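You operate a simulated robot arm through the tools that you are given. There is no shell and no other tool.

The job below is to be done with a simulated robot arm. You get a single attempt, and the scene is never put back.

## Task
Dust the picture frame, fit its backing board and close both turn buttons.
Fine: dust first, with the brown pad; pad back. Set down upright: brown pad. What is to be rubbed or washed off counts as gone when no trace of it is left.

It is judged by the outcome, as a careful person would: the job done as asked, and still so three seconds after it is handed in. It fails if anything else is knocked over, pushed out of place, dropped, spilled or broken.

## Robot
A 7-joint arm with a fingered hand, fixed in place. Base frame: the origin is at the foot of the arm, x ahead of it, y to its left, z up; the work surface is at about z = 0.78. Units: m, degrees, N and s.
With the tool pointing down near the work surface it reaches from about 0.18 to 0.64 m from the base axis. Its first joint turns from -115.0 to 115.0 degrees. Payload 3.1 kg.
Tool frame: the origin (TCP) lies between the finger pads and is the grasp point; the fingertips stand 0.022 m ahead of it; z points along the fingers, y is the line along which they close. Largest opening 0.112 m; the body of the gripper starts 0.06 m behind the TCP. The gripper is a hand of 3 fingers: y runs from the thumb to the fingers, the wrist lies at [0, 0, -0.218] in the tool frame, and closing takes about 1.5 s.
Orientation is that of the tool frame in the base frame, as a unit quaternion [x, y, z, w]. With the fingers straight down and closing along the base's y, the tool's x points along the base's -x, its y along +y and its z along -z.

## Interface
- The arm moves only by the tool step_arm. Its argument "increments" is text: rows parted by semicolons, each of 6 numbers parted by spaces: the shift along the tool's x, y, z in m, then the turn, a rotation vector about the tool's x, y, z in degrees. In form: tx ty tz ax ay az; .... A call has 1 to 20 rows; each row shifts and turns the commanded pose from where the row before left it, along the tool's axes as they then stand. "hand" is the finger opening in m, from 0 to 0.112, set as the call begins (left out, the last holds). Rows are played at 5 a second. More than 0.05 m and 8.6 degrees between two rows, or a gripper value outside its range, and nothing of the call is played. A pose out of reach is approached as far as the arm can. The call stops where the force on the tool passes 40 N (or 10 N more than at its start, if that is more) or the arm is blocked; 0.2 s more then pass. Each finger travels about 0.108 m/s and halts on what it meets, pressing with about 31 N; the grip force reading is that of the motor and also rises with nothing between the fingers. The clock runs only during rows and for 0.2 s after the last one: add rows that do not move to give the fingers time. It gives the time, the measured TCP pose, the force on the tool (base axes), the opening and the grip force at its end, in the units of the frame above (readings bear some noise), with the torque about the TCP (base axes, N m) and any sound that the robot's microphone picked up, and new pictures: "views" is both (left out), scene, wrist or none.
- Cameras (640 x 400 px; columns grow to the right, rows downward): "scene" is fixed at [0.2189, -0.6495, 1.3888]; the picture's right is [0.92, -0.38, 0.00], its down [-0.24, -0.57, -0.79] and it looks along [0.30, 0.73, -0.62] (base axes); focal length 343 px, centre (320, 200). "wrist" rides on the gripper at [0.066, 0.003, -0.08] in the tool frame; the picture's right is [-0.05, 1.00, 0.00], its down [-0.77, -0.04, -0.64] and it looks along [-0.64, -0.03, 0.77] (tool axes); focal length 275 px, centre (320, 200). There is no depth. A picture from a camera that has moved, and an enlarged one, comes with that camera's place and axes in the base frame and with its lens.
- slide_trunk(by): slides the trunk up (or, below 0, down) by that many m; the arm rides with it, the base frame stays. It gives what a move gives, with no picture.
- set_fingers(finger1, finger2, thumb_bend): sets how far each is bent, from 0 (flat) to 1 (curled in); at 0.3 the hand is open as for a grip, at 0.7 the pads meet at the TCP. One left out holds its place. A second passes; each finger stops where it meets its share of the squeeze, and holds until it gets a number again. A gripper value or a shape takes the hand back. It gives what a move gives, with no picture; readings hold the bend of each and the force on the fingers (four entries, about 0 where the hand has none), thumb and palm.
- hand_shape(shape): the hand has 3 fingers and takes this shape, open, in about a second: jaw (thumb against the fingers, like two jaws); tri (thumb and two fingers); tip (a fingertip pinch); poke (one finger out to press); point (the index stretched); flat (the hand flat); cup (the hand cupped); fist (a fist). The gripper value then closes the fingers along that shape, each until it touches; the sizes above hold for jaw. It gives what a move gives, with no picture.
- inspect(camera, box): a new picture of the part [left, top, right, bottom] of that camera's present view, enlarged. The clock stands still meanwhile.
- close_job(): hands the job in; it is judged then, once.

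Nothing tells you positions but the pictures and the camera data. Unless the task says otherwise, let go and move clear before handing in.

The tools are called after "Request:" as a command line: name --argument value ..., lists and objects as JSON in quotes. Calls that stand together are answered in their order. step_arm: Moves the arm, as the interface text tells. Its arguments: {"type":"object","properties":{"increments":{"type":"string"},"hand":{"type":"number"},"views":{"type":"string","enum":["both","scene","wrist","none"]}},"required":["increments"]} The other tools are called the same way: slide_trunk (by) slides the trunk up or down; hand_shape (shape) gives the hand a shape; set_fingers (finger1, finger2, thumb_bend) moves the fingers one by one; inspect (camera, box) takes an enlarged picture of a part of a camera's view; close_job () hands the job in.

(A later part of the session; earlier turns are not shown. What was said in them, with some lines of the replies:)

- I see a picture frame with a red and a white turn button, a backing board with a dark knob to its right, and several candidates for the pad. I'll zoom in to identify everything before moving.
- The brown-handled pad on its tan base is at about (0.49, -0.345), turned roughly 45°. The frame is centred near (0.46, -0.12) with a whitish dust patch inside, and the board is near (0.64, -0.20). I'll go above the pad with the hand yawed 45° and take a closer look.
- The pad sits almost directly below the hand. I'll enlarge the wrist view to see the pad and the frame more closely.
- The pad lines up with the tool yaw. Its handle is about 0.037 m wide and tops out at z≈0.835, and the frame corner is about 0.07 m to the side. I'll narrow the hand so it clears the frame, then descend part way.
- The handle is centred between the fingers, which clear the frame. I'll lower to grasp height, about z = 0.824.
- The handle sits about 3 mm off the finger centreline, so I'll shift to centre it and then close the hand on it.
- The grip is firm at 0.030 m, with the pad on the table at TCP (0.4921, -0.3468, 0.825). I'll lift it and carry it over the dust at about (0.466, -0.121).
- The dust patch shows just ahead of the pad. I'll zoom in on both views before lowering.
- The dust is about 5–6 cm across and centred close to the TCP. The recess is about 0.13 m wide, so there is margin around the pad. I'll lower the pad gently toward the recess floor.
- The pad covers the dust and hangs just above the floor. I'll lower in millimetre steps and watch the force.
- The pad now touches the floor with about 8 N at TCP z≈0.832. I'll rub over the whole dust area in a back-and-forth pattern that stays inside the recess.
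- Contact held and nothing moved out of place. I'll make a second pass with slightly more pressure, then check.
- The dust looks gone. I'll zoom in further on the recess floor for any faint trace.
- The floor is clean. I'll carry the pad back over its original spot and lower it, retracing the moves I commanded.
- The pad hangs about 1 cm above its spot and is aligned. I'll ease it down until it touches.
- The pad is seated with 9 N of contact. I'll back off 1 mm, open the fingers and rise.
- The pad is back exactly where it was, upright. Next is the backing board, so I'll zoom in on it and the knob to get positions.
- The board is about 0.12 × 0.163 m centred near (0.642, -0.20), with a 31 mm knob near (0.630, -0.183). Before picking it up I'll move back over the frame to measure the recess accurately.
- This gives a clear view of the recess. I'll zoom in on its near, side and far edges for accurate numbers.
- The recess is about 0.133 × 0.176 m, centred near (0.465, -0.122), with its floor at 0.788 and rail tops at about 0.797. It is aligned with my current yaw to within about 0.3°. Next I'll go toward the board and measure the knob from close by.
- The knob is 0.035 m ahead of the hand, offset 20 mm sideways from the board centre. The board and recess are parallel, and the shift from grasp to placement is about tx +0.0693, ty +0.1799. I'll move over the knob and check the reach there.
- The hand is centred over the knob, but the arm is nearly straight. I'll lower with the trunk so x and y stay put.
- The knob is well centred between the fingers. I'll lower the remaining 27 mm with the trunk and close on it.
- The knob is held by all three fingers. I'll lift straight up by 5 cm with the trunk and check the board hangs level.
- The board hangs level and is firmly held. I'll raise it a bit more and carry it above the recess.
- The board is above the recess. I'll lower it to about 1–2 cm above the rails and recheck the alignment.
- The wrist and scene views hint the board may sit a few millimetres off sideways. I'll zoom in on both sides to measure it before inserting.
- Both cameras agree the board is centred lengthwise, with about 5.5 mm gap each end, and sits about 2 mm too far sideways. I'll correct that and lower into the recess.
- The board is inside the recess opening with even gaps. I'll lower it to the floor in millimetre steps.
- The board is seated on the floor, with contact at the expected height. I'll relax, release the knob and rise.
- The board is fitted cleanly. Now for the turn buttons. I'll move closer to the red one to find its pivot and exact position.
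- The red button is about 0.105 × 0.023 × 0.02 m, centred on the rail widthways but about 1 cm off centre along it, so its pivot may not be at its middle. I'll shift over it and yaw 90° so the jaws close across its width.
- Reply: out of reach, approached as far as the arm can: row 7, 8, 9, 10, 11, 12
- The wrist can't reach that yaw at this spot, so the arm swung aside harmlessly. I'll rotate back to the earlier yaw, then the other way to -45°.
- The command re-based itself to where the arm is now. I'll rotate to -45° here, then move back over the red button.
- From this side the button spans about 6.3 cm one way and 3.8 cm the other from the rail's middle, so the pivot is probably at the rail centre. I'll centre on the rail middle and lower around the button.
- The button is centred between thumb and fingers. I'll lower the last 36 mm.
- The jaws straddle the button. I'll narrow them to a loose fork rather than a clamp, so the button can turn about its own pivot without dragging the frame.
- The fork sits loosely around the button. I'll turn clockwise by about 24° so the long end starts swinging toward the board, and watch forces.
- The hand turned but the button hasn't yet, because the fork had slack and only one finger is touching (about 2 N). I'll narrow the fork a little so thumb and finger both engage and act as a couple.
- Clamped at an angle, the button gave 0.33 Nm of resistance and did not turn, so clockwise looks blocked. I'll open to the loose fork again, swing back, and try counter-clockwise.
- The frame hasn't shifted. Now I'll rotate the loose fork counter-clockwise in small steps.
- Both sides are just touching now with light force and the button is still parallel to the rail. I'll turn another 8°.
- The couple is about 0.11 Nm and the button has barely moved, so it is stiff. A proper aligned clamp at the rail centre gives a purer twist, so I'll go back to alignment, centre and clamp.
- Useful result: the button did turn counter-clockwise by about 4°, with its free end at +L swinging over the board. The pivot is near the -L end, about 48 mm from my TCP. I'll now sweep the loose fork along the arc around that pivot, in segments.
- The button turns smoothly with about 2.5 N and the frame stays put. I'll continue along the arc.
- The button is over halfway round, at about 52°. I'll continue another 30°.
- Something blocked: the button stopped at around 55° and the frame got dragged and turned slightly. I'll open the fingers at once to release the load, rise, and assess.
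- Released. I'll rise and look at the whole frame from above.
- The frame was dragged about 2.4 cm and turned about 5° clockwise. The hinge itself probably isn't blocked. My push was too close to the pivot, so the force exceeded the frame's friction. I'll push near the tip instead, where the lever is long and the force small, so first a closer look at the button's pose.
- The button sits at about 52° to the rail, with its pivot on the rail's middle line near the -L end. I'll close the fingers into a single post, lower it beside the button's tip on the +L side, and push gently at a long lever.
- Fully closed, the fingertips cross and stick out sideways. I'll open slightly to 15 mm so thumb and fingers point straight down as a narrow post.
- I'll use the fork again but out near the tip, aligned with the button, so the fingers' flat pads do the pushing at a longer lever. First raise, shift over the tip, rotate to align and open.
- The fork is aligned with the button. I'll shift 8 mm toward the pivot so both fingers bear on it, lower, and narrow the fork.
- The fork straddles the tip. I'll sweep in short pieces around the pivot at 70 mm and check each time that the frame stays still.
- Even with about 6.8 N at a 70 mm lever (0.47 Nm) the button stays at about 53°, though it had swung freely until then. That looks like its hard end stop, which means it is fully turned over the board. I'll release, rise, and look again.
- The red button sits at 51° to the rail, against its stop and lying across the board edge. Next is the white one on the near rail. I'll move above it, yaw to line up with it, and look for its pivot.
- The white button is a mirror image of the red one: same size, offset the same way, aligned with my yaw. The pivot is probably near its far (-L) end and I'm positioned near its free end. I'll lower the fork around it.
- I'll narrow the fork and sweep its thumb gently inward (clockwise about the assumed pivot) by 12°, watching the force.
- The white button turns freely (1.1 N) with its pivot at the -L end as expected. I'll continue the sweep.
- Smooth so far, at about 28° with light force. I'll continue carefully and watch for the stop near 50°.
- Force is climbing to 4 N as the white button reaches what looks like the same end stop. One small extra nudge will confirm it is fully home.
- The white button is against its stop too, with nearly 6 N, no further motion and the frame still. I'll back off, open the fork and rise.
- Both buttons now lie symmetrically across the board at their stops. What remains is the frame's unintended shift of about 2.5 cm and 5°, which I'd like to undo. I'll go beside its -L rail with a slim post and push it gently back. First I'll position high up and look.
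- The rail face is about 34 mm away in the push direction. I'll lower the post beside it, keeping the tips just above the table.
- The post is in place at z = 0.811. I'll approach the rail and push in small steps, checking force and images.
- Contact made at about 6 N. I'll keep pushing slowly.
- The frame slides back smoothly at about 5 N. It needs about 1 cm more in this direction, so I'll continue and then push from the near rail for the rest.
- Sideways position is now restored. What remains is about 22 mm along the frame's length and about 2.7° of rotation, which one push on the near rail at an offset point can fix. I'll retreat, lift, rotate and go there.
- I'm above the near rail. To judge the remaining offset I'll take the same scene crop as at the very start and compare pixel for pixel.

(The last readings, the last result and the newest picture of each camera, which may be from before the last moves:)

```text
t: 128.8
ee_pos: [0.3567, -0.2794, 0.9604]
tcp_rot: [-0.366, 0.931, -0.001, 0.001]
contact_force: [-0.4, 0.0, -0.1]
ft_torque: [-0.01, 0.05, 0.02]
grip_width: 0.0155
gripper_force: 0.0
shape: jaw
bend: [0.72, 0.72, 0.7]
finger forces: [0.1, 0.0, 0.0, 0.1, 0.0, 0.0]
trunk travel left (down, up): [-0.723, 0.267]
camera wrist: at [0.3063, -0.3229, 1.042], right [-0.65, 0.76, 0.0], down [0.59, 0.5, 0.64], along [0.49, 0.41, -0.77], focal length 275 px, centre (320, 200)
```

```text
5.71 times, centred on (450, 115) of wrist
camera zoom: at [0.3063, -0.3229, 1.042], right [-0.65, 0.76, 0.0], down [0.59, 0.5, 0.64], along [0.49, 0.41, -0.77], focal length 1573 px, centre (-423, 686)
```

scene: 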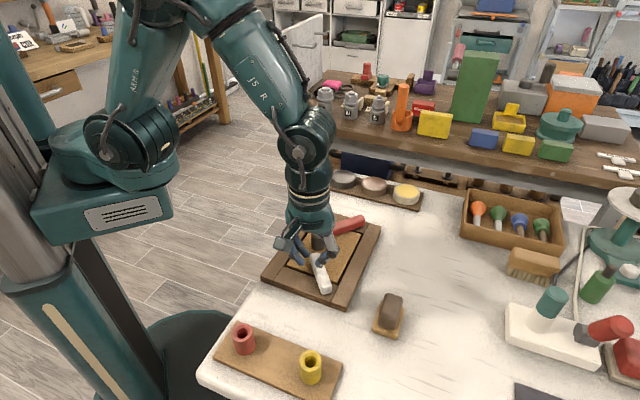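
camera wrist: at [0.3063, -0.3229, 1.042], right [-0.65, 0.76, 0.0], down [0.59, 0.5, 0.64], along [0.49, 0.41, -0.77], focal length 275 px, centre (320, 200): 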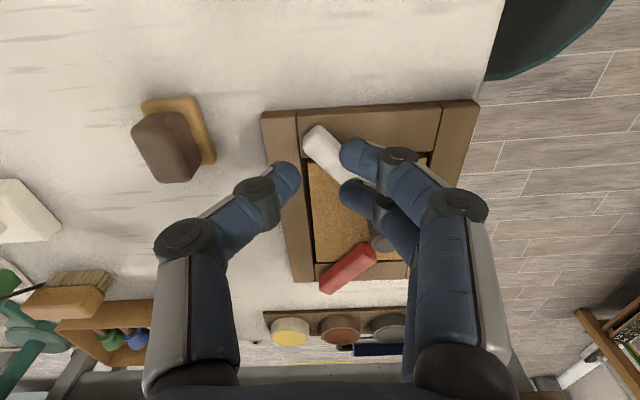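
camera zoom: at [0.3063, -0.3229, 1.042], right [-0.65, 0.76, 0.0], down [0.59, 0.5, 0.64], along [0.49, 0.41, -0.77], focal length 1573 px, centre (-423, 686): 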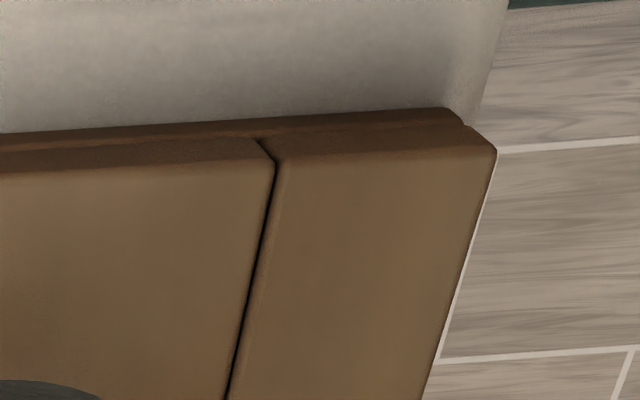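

Comparing with the starting crop, the frame still needs +22 mm along its length and about +2° of rotation. I'll shift slightly, lower the post in front of the near rail and push gently.

Request:
step_arm --increments "0 0.0105 0.04 0 0 0; 0 0 0.04 0 0 0; 0 0 0.04 0 0 0; 0 0 0.02 0 0 0; 0 0 0.01 0 0 0; 0 0 0 0 0 0; 0 0 0 0 0 0"

Request:
inspect --camera "wrist" --box '[120, 0, 520, 250]'

Request:
inspect --camera "scene" --box '[250, 190, 410, 320]'

```text
t: 130.4
ee_pos: [0.3504, -0.2726, 0.8093]
tcp_rot: [-0.366, 0.931, -0.002, 0.0]
contact_force: [-0.7, 0.2, -0.5]
ft_torque: [0.01, 0.0, 0.02]
grip_width: 0.0153
gripper_force: 0.1
shape: jaw
bend: [0.72, 0.72, 0.7]
finger forces: [0.0, 0.0, 0.0, 0.0, 0.1, 0.0]
trunk travel left (down, up): [-0.723, 0.267]
camera wrist: at [0.3005, -0.3157, 0.8914], right [-0.65, 0.76, 0.0], down [0.59, 0.5, 0.64], along [0.49, 0.41, -0.77], focal length 275 px, centre (320, 200)
```

scene: 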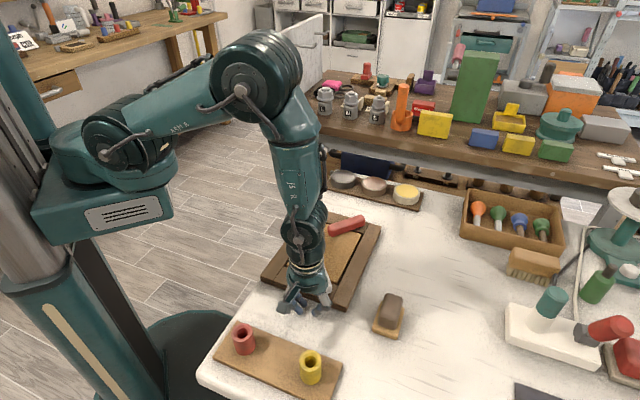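
wrist: 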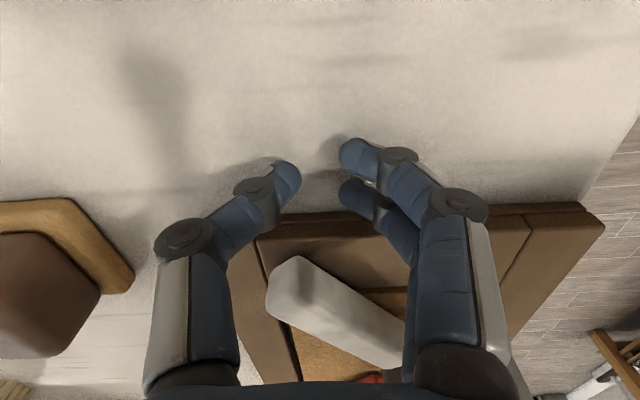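

```text
1.60 times, centred on (320, 125) of wrist
camera zoom: at [0.3005, -0.3157, 0.8914], right [-0.65, 0.76, 0.0], down [0.59, 0.5, 0.64], along [0.49, 0.41, -0.77], focal length 440 px, centre (320, 320)
```

zoom: 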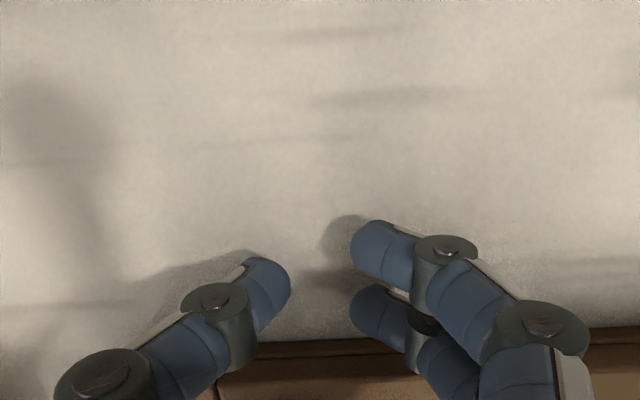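

```text
3.08 times, centred on (330, 255) of scene
camera zoom: at [0.2189, -0.6495, 1.3888], right [0.92, -0.38, 0.0], down [-0.24, -0.57, -0.79], along [0.3, 0.73, -0.62], focal length 1056 px, centre (289, 31)
```

zoom: 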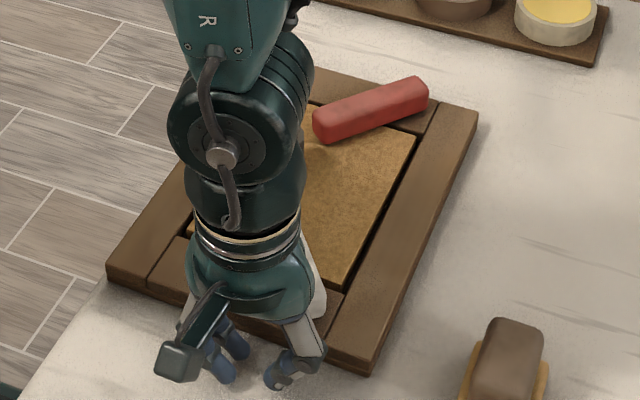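

The post is in front of the near rail. I'll approach and push in small steps along the frame's length.

Request:
step_arm --increments "-0.005 0 0 0 0 0; -0.005 0 0 0 0 0; -0.004 0 0 0 0 0; -0.002 0 0 0 0 0; -0.002 0 0 0 0 0; 0 0 0 0 0 0" --views "none"

Request:
step_arm --increments "-0.002 0 0 0 0 0; -0.002 0 0 0 0 0; -0.002 0 0 0 0 0; -0.002 0 0 0 0 0; 0 0 0 0 0 0"

Request:
inspect --camera "scene" --box '[250, 160, 450, 300]'

```text
t: 131.8
ee_pos: [0.3647, -0.2601, 0.8101]
tcp_rot: [-0.366, 0.931, -0.001, 0.001]
contact_force: [-2.6, -2.6, 0.3]
ft_torque: [-0.04, 0.03, 0.09]
grip_width: 0.0155
gripper_force: 0.1
shape: jaw
bend: [0.72, 0.72, 0.7]
finger forces: [0.0, 4.6, 0.0, 0.0, 0.0, 0.0]
trunk travel left (down, up): [-0.723, 0.267]
```

```text
t: 133.0
ee_pos: [0.3708, -0.2556, 0.8104]
tcp_rot: [-0.365, 0.931, -0.002, 0.0]
contact_force: [-2.8, -3.8, -0.7]
ft_torque: [-0.05, 0.03, 0.06]
grip_width: 0.0149
gripper_force: 0.1
shape: jaw
bend: [0.72, 0.72, 0.7]
finger forces: [0.0, 5.4, 0.0, 0.0, 0.0, 0.1]
trunk travel left (down, up): [-0.723, 0.267]
camera wrist: at [0.3197, -0.2993, 0.8921], right [-0.65, 0.76, 0.0], down [0.59, 0.5, 0.64], along [0.49, 0.41, -0.77], focal length 275 px, centre (320, 200)
```

scene: 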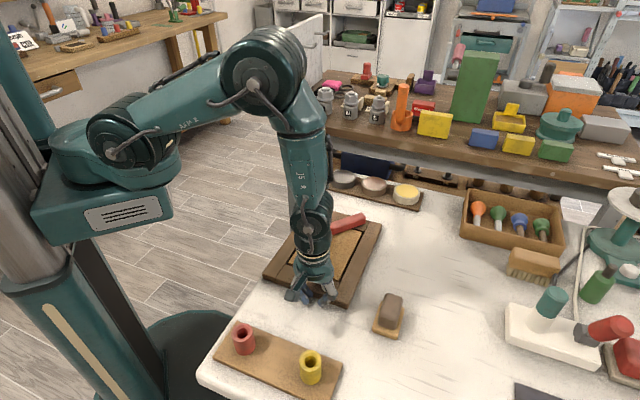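
wrist: 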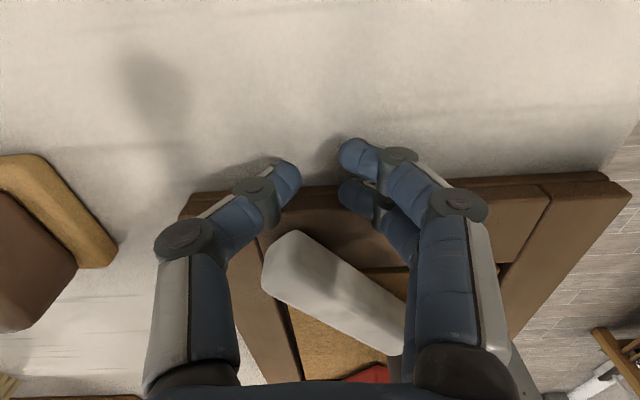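

```text
2.86 times, centred on (350, 230) of scene
camera zoom: at [0.2189, -0.6495, 1.3888], right [0.92, -0.38, 0.0], down [-0.24, -0.57, -0.79], along [0.3, 0.73, -0.62], focal length 980 px, centre (234, 114)
```

zoom: 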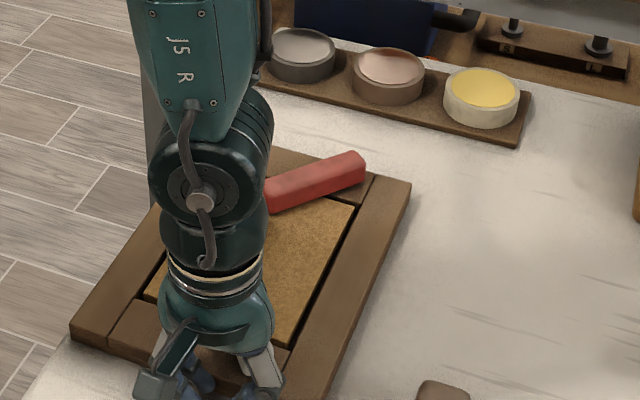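

The frame is sliding forward at about 5 N. I'll continue another 12 mm and compare.

Request:
step_arm --increments "-0.002 0 0 0 0 0; -0.002 0 0 0 0 0; -0.002 0 0 0 0 0; -0.002 0 0 0 0 0; -0.002 0 0 0 0 0; 0 0 0 0 0 0" --views "none"

Request:
inspect --camera "scene" --box '[250, 160, 450, 300]'

```text
t: 134.4
ee_pos: [0.3781, -0.2475, 0.8102]
tcp_rot: [-0.366, 0.931, -0.002, 0.0]
contact_force: [-2.4, -4.3, -0.1]
ft_torque: [-0.04, 0.02, 0.08]
grip_width: 0.0153
gripper_force: 0.1
shape: jaw
bend: [0.72, 0.72, 0.7]
finger forces: [0.1, 4.0, 0.0, 0.1, 0.1, 0.0]
trunk travel left (down, up): [-0.723, 0.267]
```

```text
2.86 times, centred on (350, 230) of scene
camera zoom: at [0.2189, -0.6495, 1.3888], right [0.92, -0.38, 0.0], down [-0.24, -0.57, -0.79], along [0.3, 0.73, -0.62], focal length 980 px, centre (234, 114)
```

zoom: 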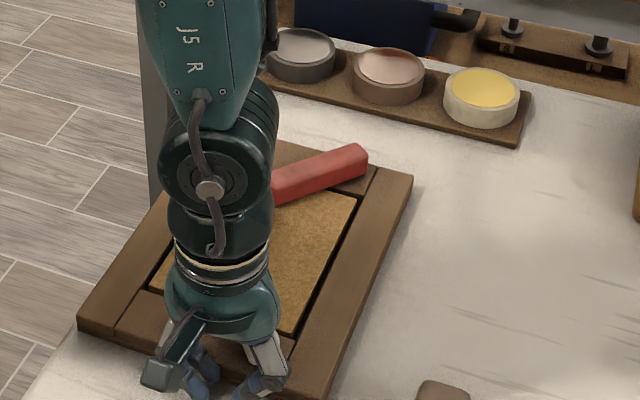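

Nearly there, with about 4–5 mm left.

Request:
step_arm --increments "-0.0015 0 0 0 0 0; -0.0015 0 0 0 0 0; -0.0015 0 0 0 0 0; 0 0 0 0 0 0" --views "none"

Request:
step_arm --increments "0.01 0 0 0 0 0; 0.015 0 0 0 0 0; 0 0 -0.03 0 0 0; 0 0 -0.04 0 0 0; 0 0 -0.04 0 0 0; 0 0 -0.04 0 0 0; 0.03 -0.03 0 0 0 0; 0.03 -0.03 0 0 0 0; 0 0 0 0 0 0"

Request:
inspect --camera "scene" --box '[250, 160, 450, 300]'

```text
t: 135.4
ee_pos: [0.382, -0.2454, 0.8097]
tcp_rot: [-0.366, 0.931, -0.002, 0.0]
contact_force: [-3.9, -4.2, -0.5]
ft_torque: [-0.07, 0.08, 0.05]
grip_width: 0.015
gripper_force: 0.1
shape: jaw
bend: [0.72, 0.72, 0.7]
finger forces: [0.0, 5.8, 0.0, 0.0, 0.1, 0.0]
trunk travel left (down, up): [-0.723, 0.267]
```

```text
t: 137.4
ee_pos: [0.3623, -0.3457, 0.9611]
tcp_rot: [-0.366, 0.931, -0.002, 0.001]
contact_force: [0.2, 0.7, -0.5]
ft_torque: [0.02, -0.02, 0.01]
grip_width: 0.0152
gripper_force: 0.2
shape: jaw
bend: [0.72, 0.72, 0.7]
finger forces: [0.0, 0.0, 0.1, 0.0, 0.0, 0.1]
trunk travel left (down, up): [-0.723, 0.267]
camera wrist: at [0.3107, -0.3897, 1.0431], right [-0.65, 0.76, 0.0], down [0.59, 0.5, 0.63], along [0.49, 0.41, -0.77], focal length 275 px, centre (320, 200)
```

scene: 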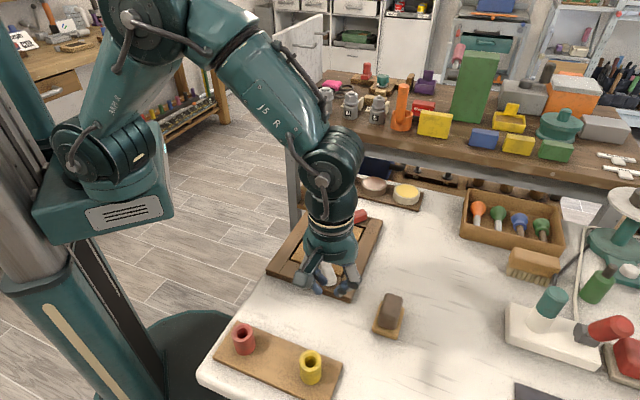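
wrist: 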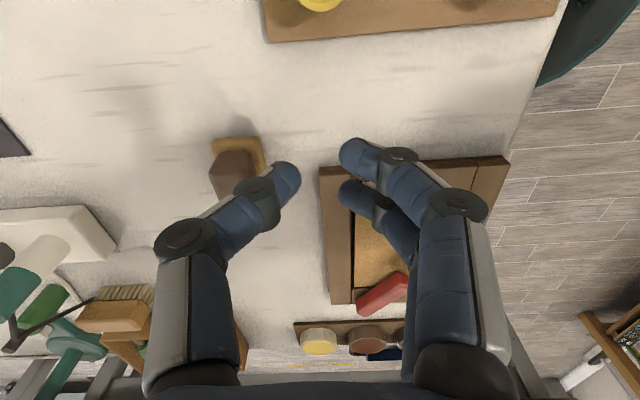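

```text
2.86 times, centred on (350, 230) of scene
camera zoom: at [0.2189, -0.6495, 1.3888], right [0.92, -0.38, 0.0], down [-0.24, -0.57, -0.79], along [0.3, 0.73, -0.62], focal length 980 px, centre (234, 114)
```

zoom: 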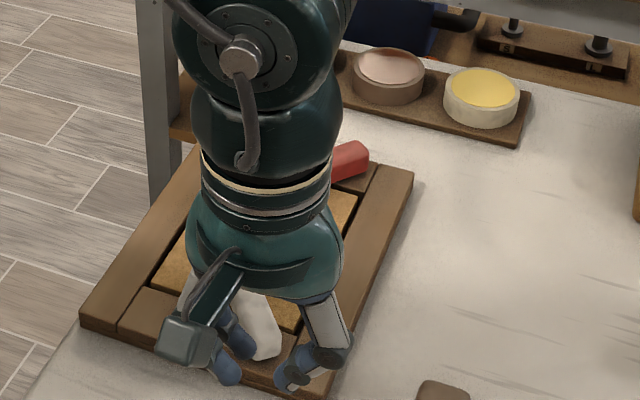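

The corners now match the original crop to within a few pixels. I'll move the arm up and out of the way to inspect everything.

Request:
step_arm --increments "0 0 -0.05 0 0 0; 0 0 -0.05 0 0 0; 0 -0.03 -0.04 0 0 0; 0 -0.04 -0.02 0 0 0; 0 -0.04 0 0 0 0; 0 -0.04 0 0 0 0; 0 0 0 0 0 0; 0 0 0 0 0 0" --hand 0.08

Request:
inspect --camera "scene" --box '[250, 160, 450, 300]'

Request:
inspect --camera "scene" --box '[340, 260, 460, 350]'

```text
t: 139.2
ee_pos: [0.4282, -0.4055, 1.1216]
tcp_rot: [-0.365, 0.931, -0.002, -0.001]
contact_force: [0.0, -0.6, 0.1]
ft_torque: [-0.01, 0.02, -0.02]
grip_width: 0.0799
gripper_force: 0.1
shape: jaw
bend: [0.66, 0.66, 0.63]
finger forces: [0.1, 0.1, 0.0, 0.1, 0.1, 0.0]
out of reach, approached as far as the arm can: row 5, 6
trunk travel left (down, up): [-0.723, 0.267]
camera wrist: at [0.377, -0.4493, 1.2036], right [-0.64, 0.76, 0.0], down [0.59, 0.5, 0.64], along [0.49, 0.41, -0.77], focal length 275 px, centre (320, 200)
```

scene: 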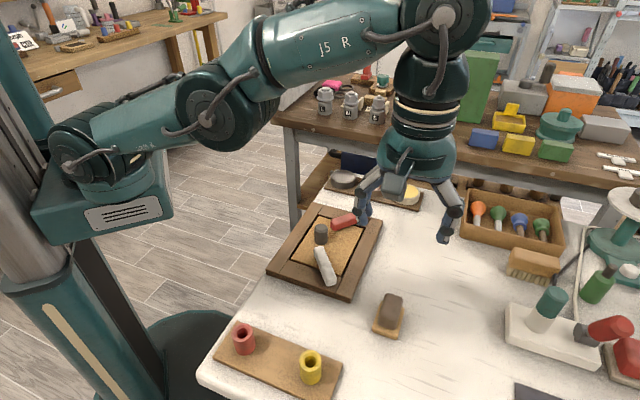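
wrist: 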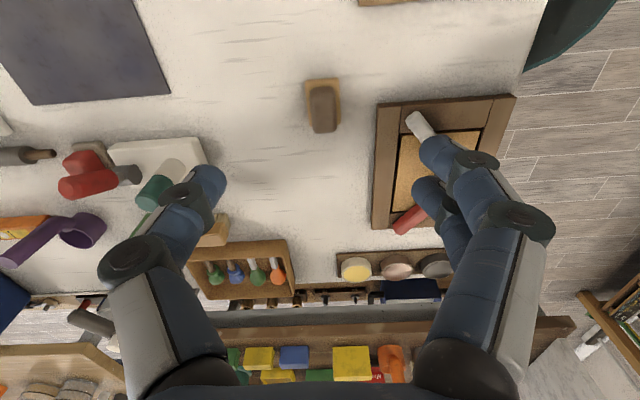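

```text
2.86 times, centred on (350, 230) of scene
camera zoom: at [0.2189, -0.6495, 1.3888], right [0.92, -0.38, 0.0], down [-0.24, -0.57, -0.79], along [0.3, 0.73, -0.62], focal length 980 px, centre (234, 114)
```

zoom: 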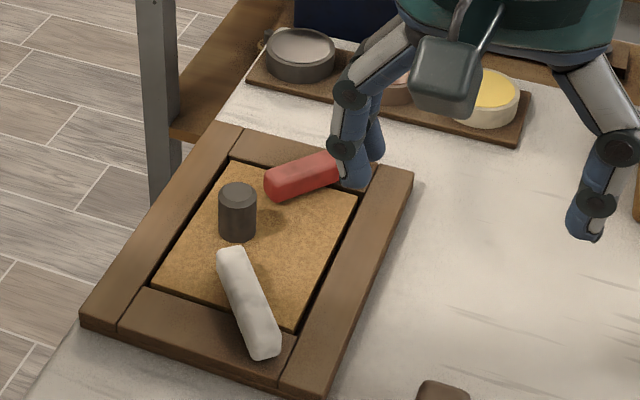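

```text
4.44 times, centred on (400, 305) of scene
camera zoom: at [0.2189, -0.6495, 1.3888], right [0.92, -0.38, 0.0], down [-0.24, -0.57, -0.79], along [0.3, 0.73, -0.62], focal length 1525 px, centre (-36, -267)
```

zoom: 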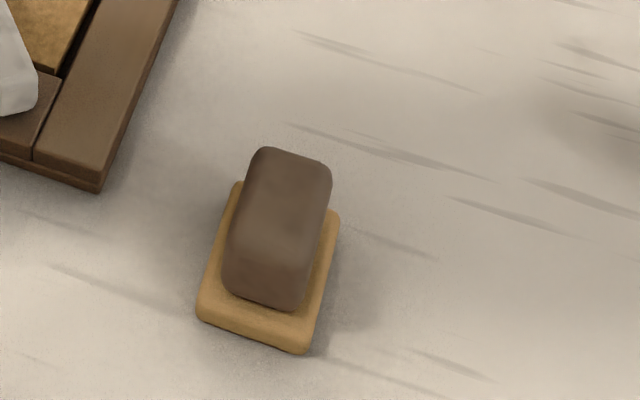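

The frame is back within a few millimetres of where it started, with the board seated and both buttons over it. The brown pad is upright in its place. One last close look before handing in.

Request:
inspect --camera "scene" --box '[260, 190, 400, 310]'

Request:
inspect --camera "wrist" --box '[340, 70, 540, 250]'

Request:
inspect --camera "scene" --box '[440, 170, 640, 400]'

```text
3.33 times, centred on (330, 250) of scene
camera zoom: at [0.2189, -0.6495, 1.3888], right [0.92, -0.38, 0.0], down [-0.24, -0.57, -0.79], along [0.3, 0.73, -0.62], focal length 1144 px, centre (287, 33)
```

zoom: 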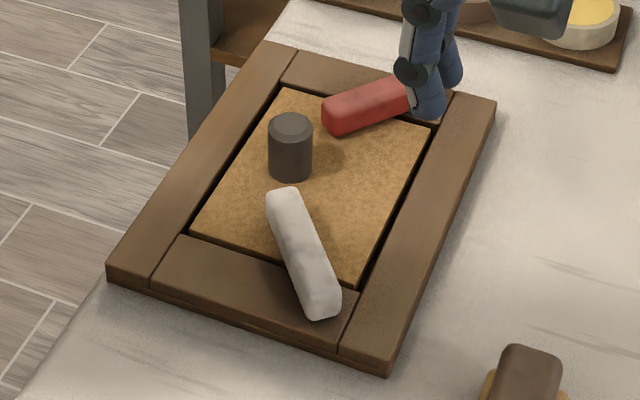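

```text
2.22 times, centred on (440, 160) of wrist
camera zoom: at [0.377, -0.4493, 1.2036], right [-0.64, 0.76, 0.0], down [0.59, 0.5, 0.64], along [0.49, 0.41, -0.77], focal length 612 px, centre (53, 289)
```

zoom: 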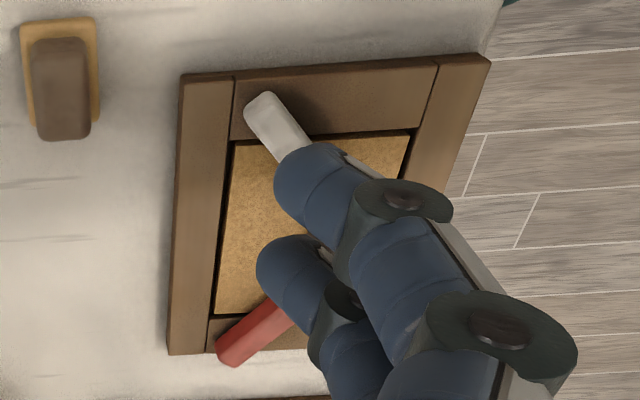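

```text
1.74 times, centred on (540, 285) of scene
camera zoom: at [0.2189, -0.6495, 1.3888], right [0.92, -0.38, 0.0], down [-0.24, -0.57, -0.79], along [0.3, 0.73, -0.62], focal length 597 px, centre (-63, 52)
```

zoom: 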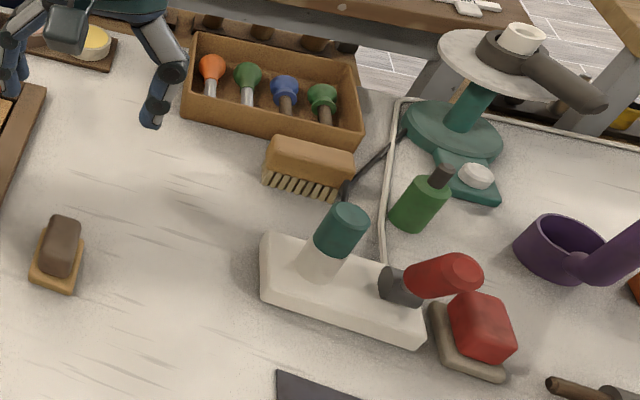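

The frame is dusted, the backing board is seated, and both turn buttons are turned to their stops over it. The brown pad is back upright in its place, the other objects look undisturbed and the hand is clear, so I'm handing in.

Request:
close_job

```text
The job is handed in.
```

The picture frame is dusted, its backing board is fitted, and both turn buttons are turned over the board. The brown pad is back in its place, upright. I've handed the job in.

- **Dust:** I rubbed it off with the brown pad before doing anything else. Close-up views of the frame floor showed no trace left.
- **Turn buttons:** Both stopped at roughly 50° and would go no further. I took that to be their end stop, so they lie across the board at an angle rather than straight in.
- **Frame moved and put back:** While I was turning the red button, the frame slid about 2.5 cm and turned about 5°. I pushed it back to within a few millimetres of where it started.
- **Everything else:** The other objects on the table look undisturbed, and the hand was open and clear of them when I handed in.
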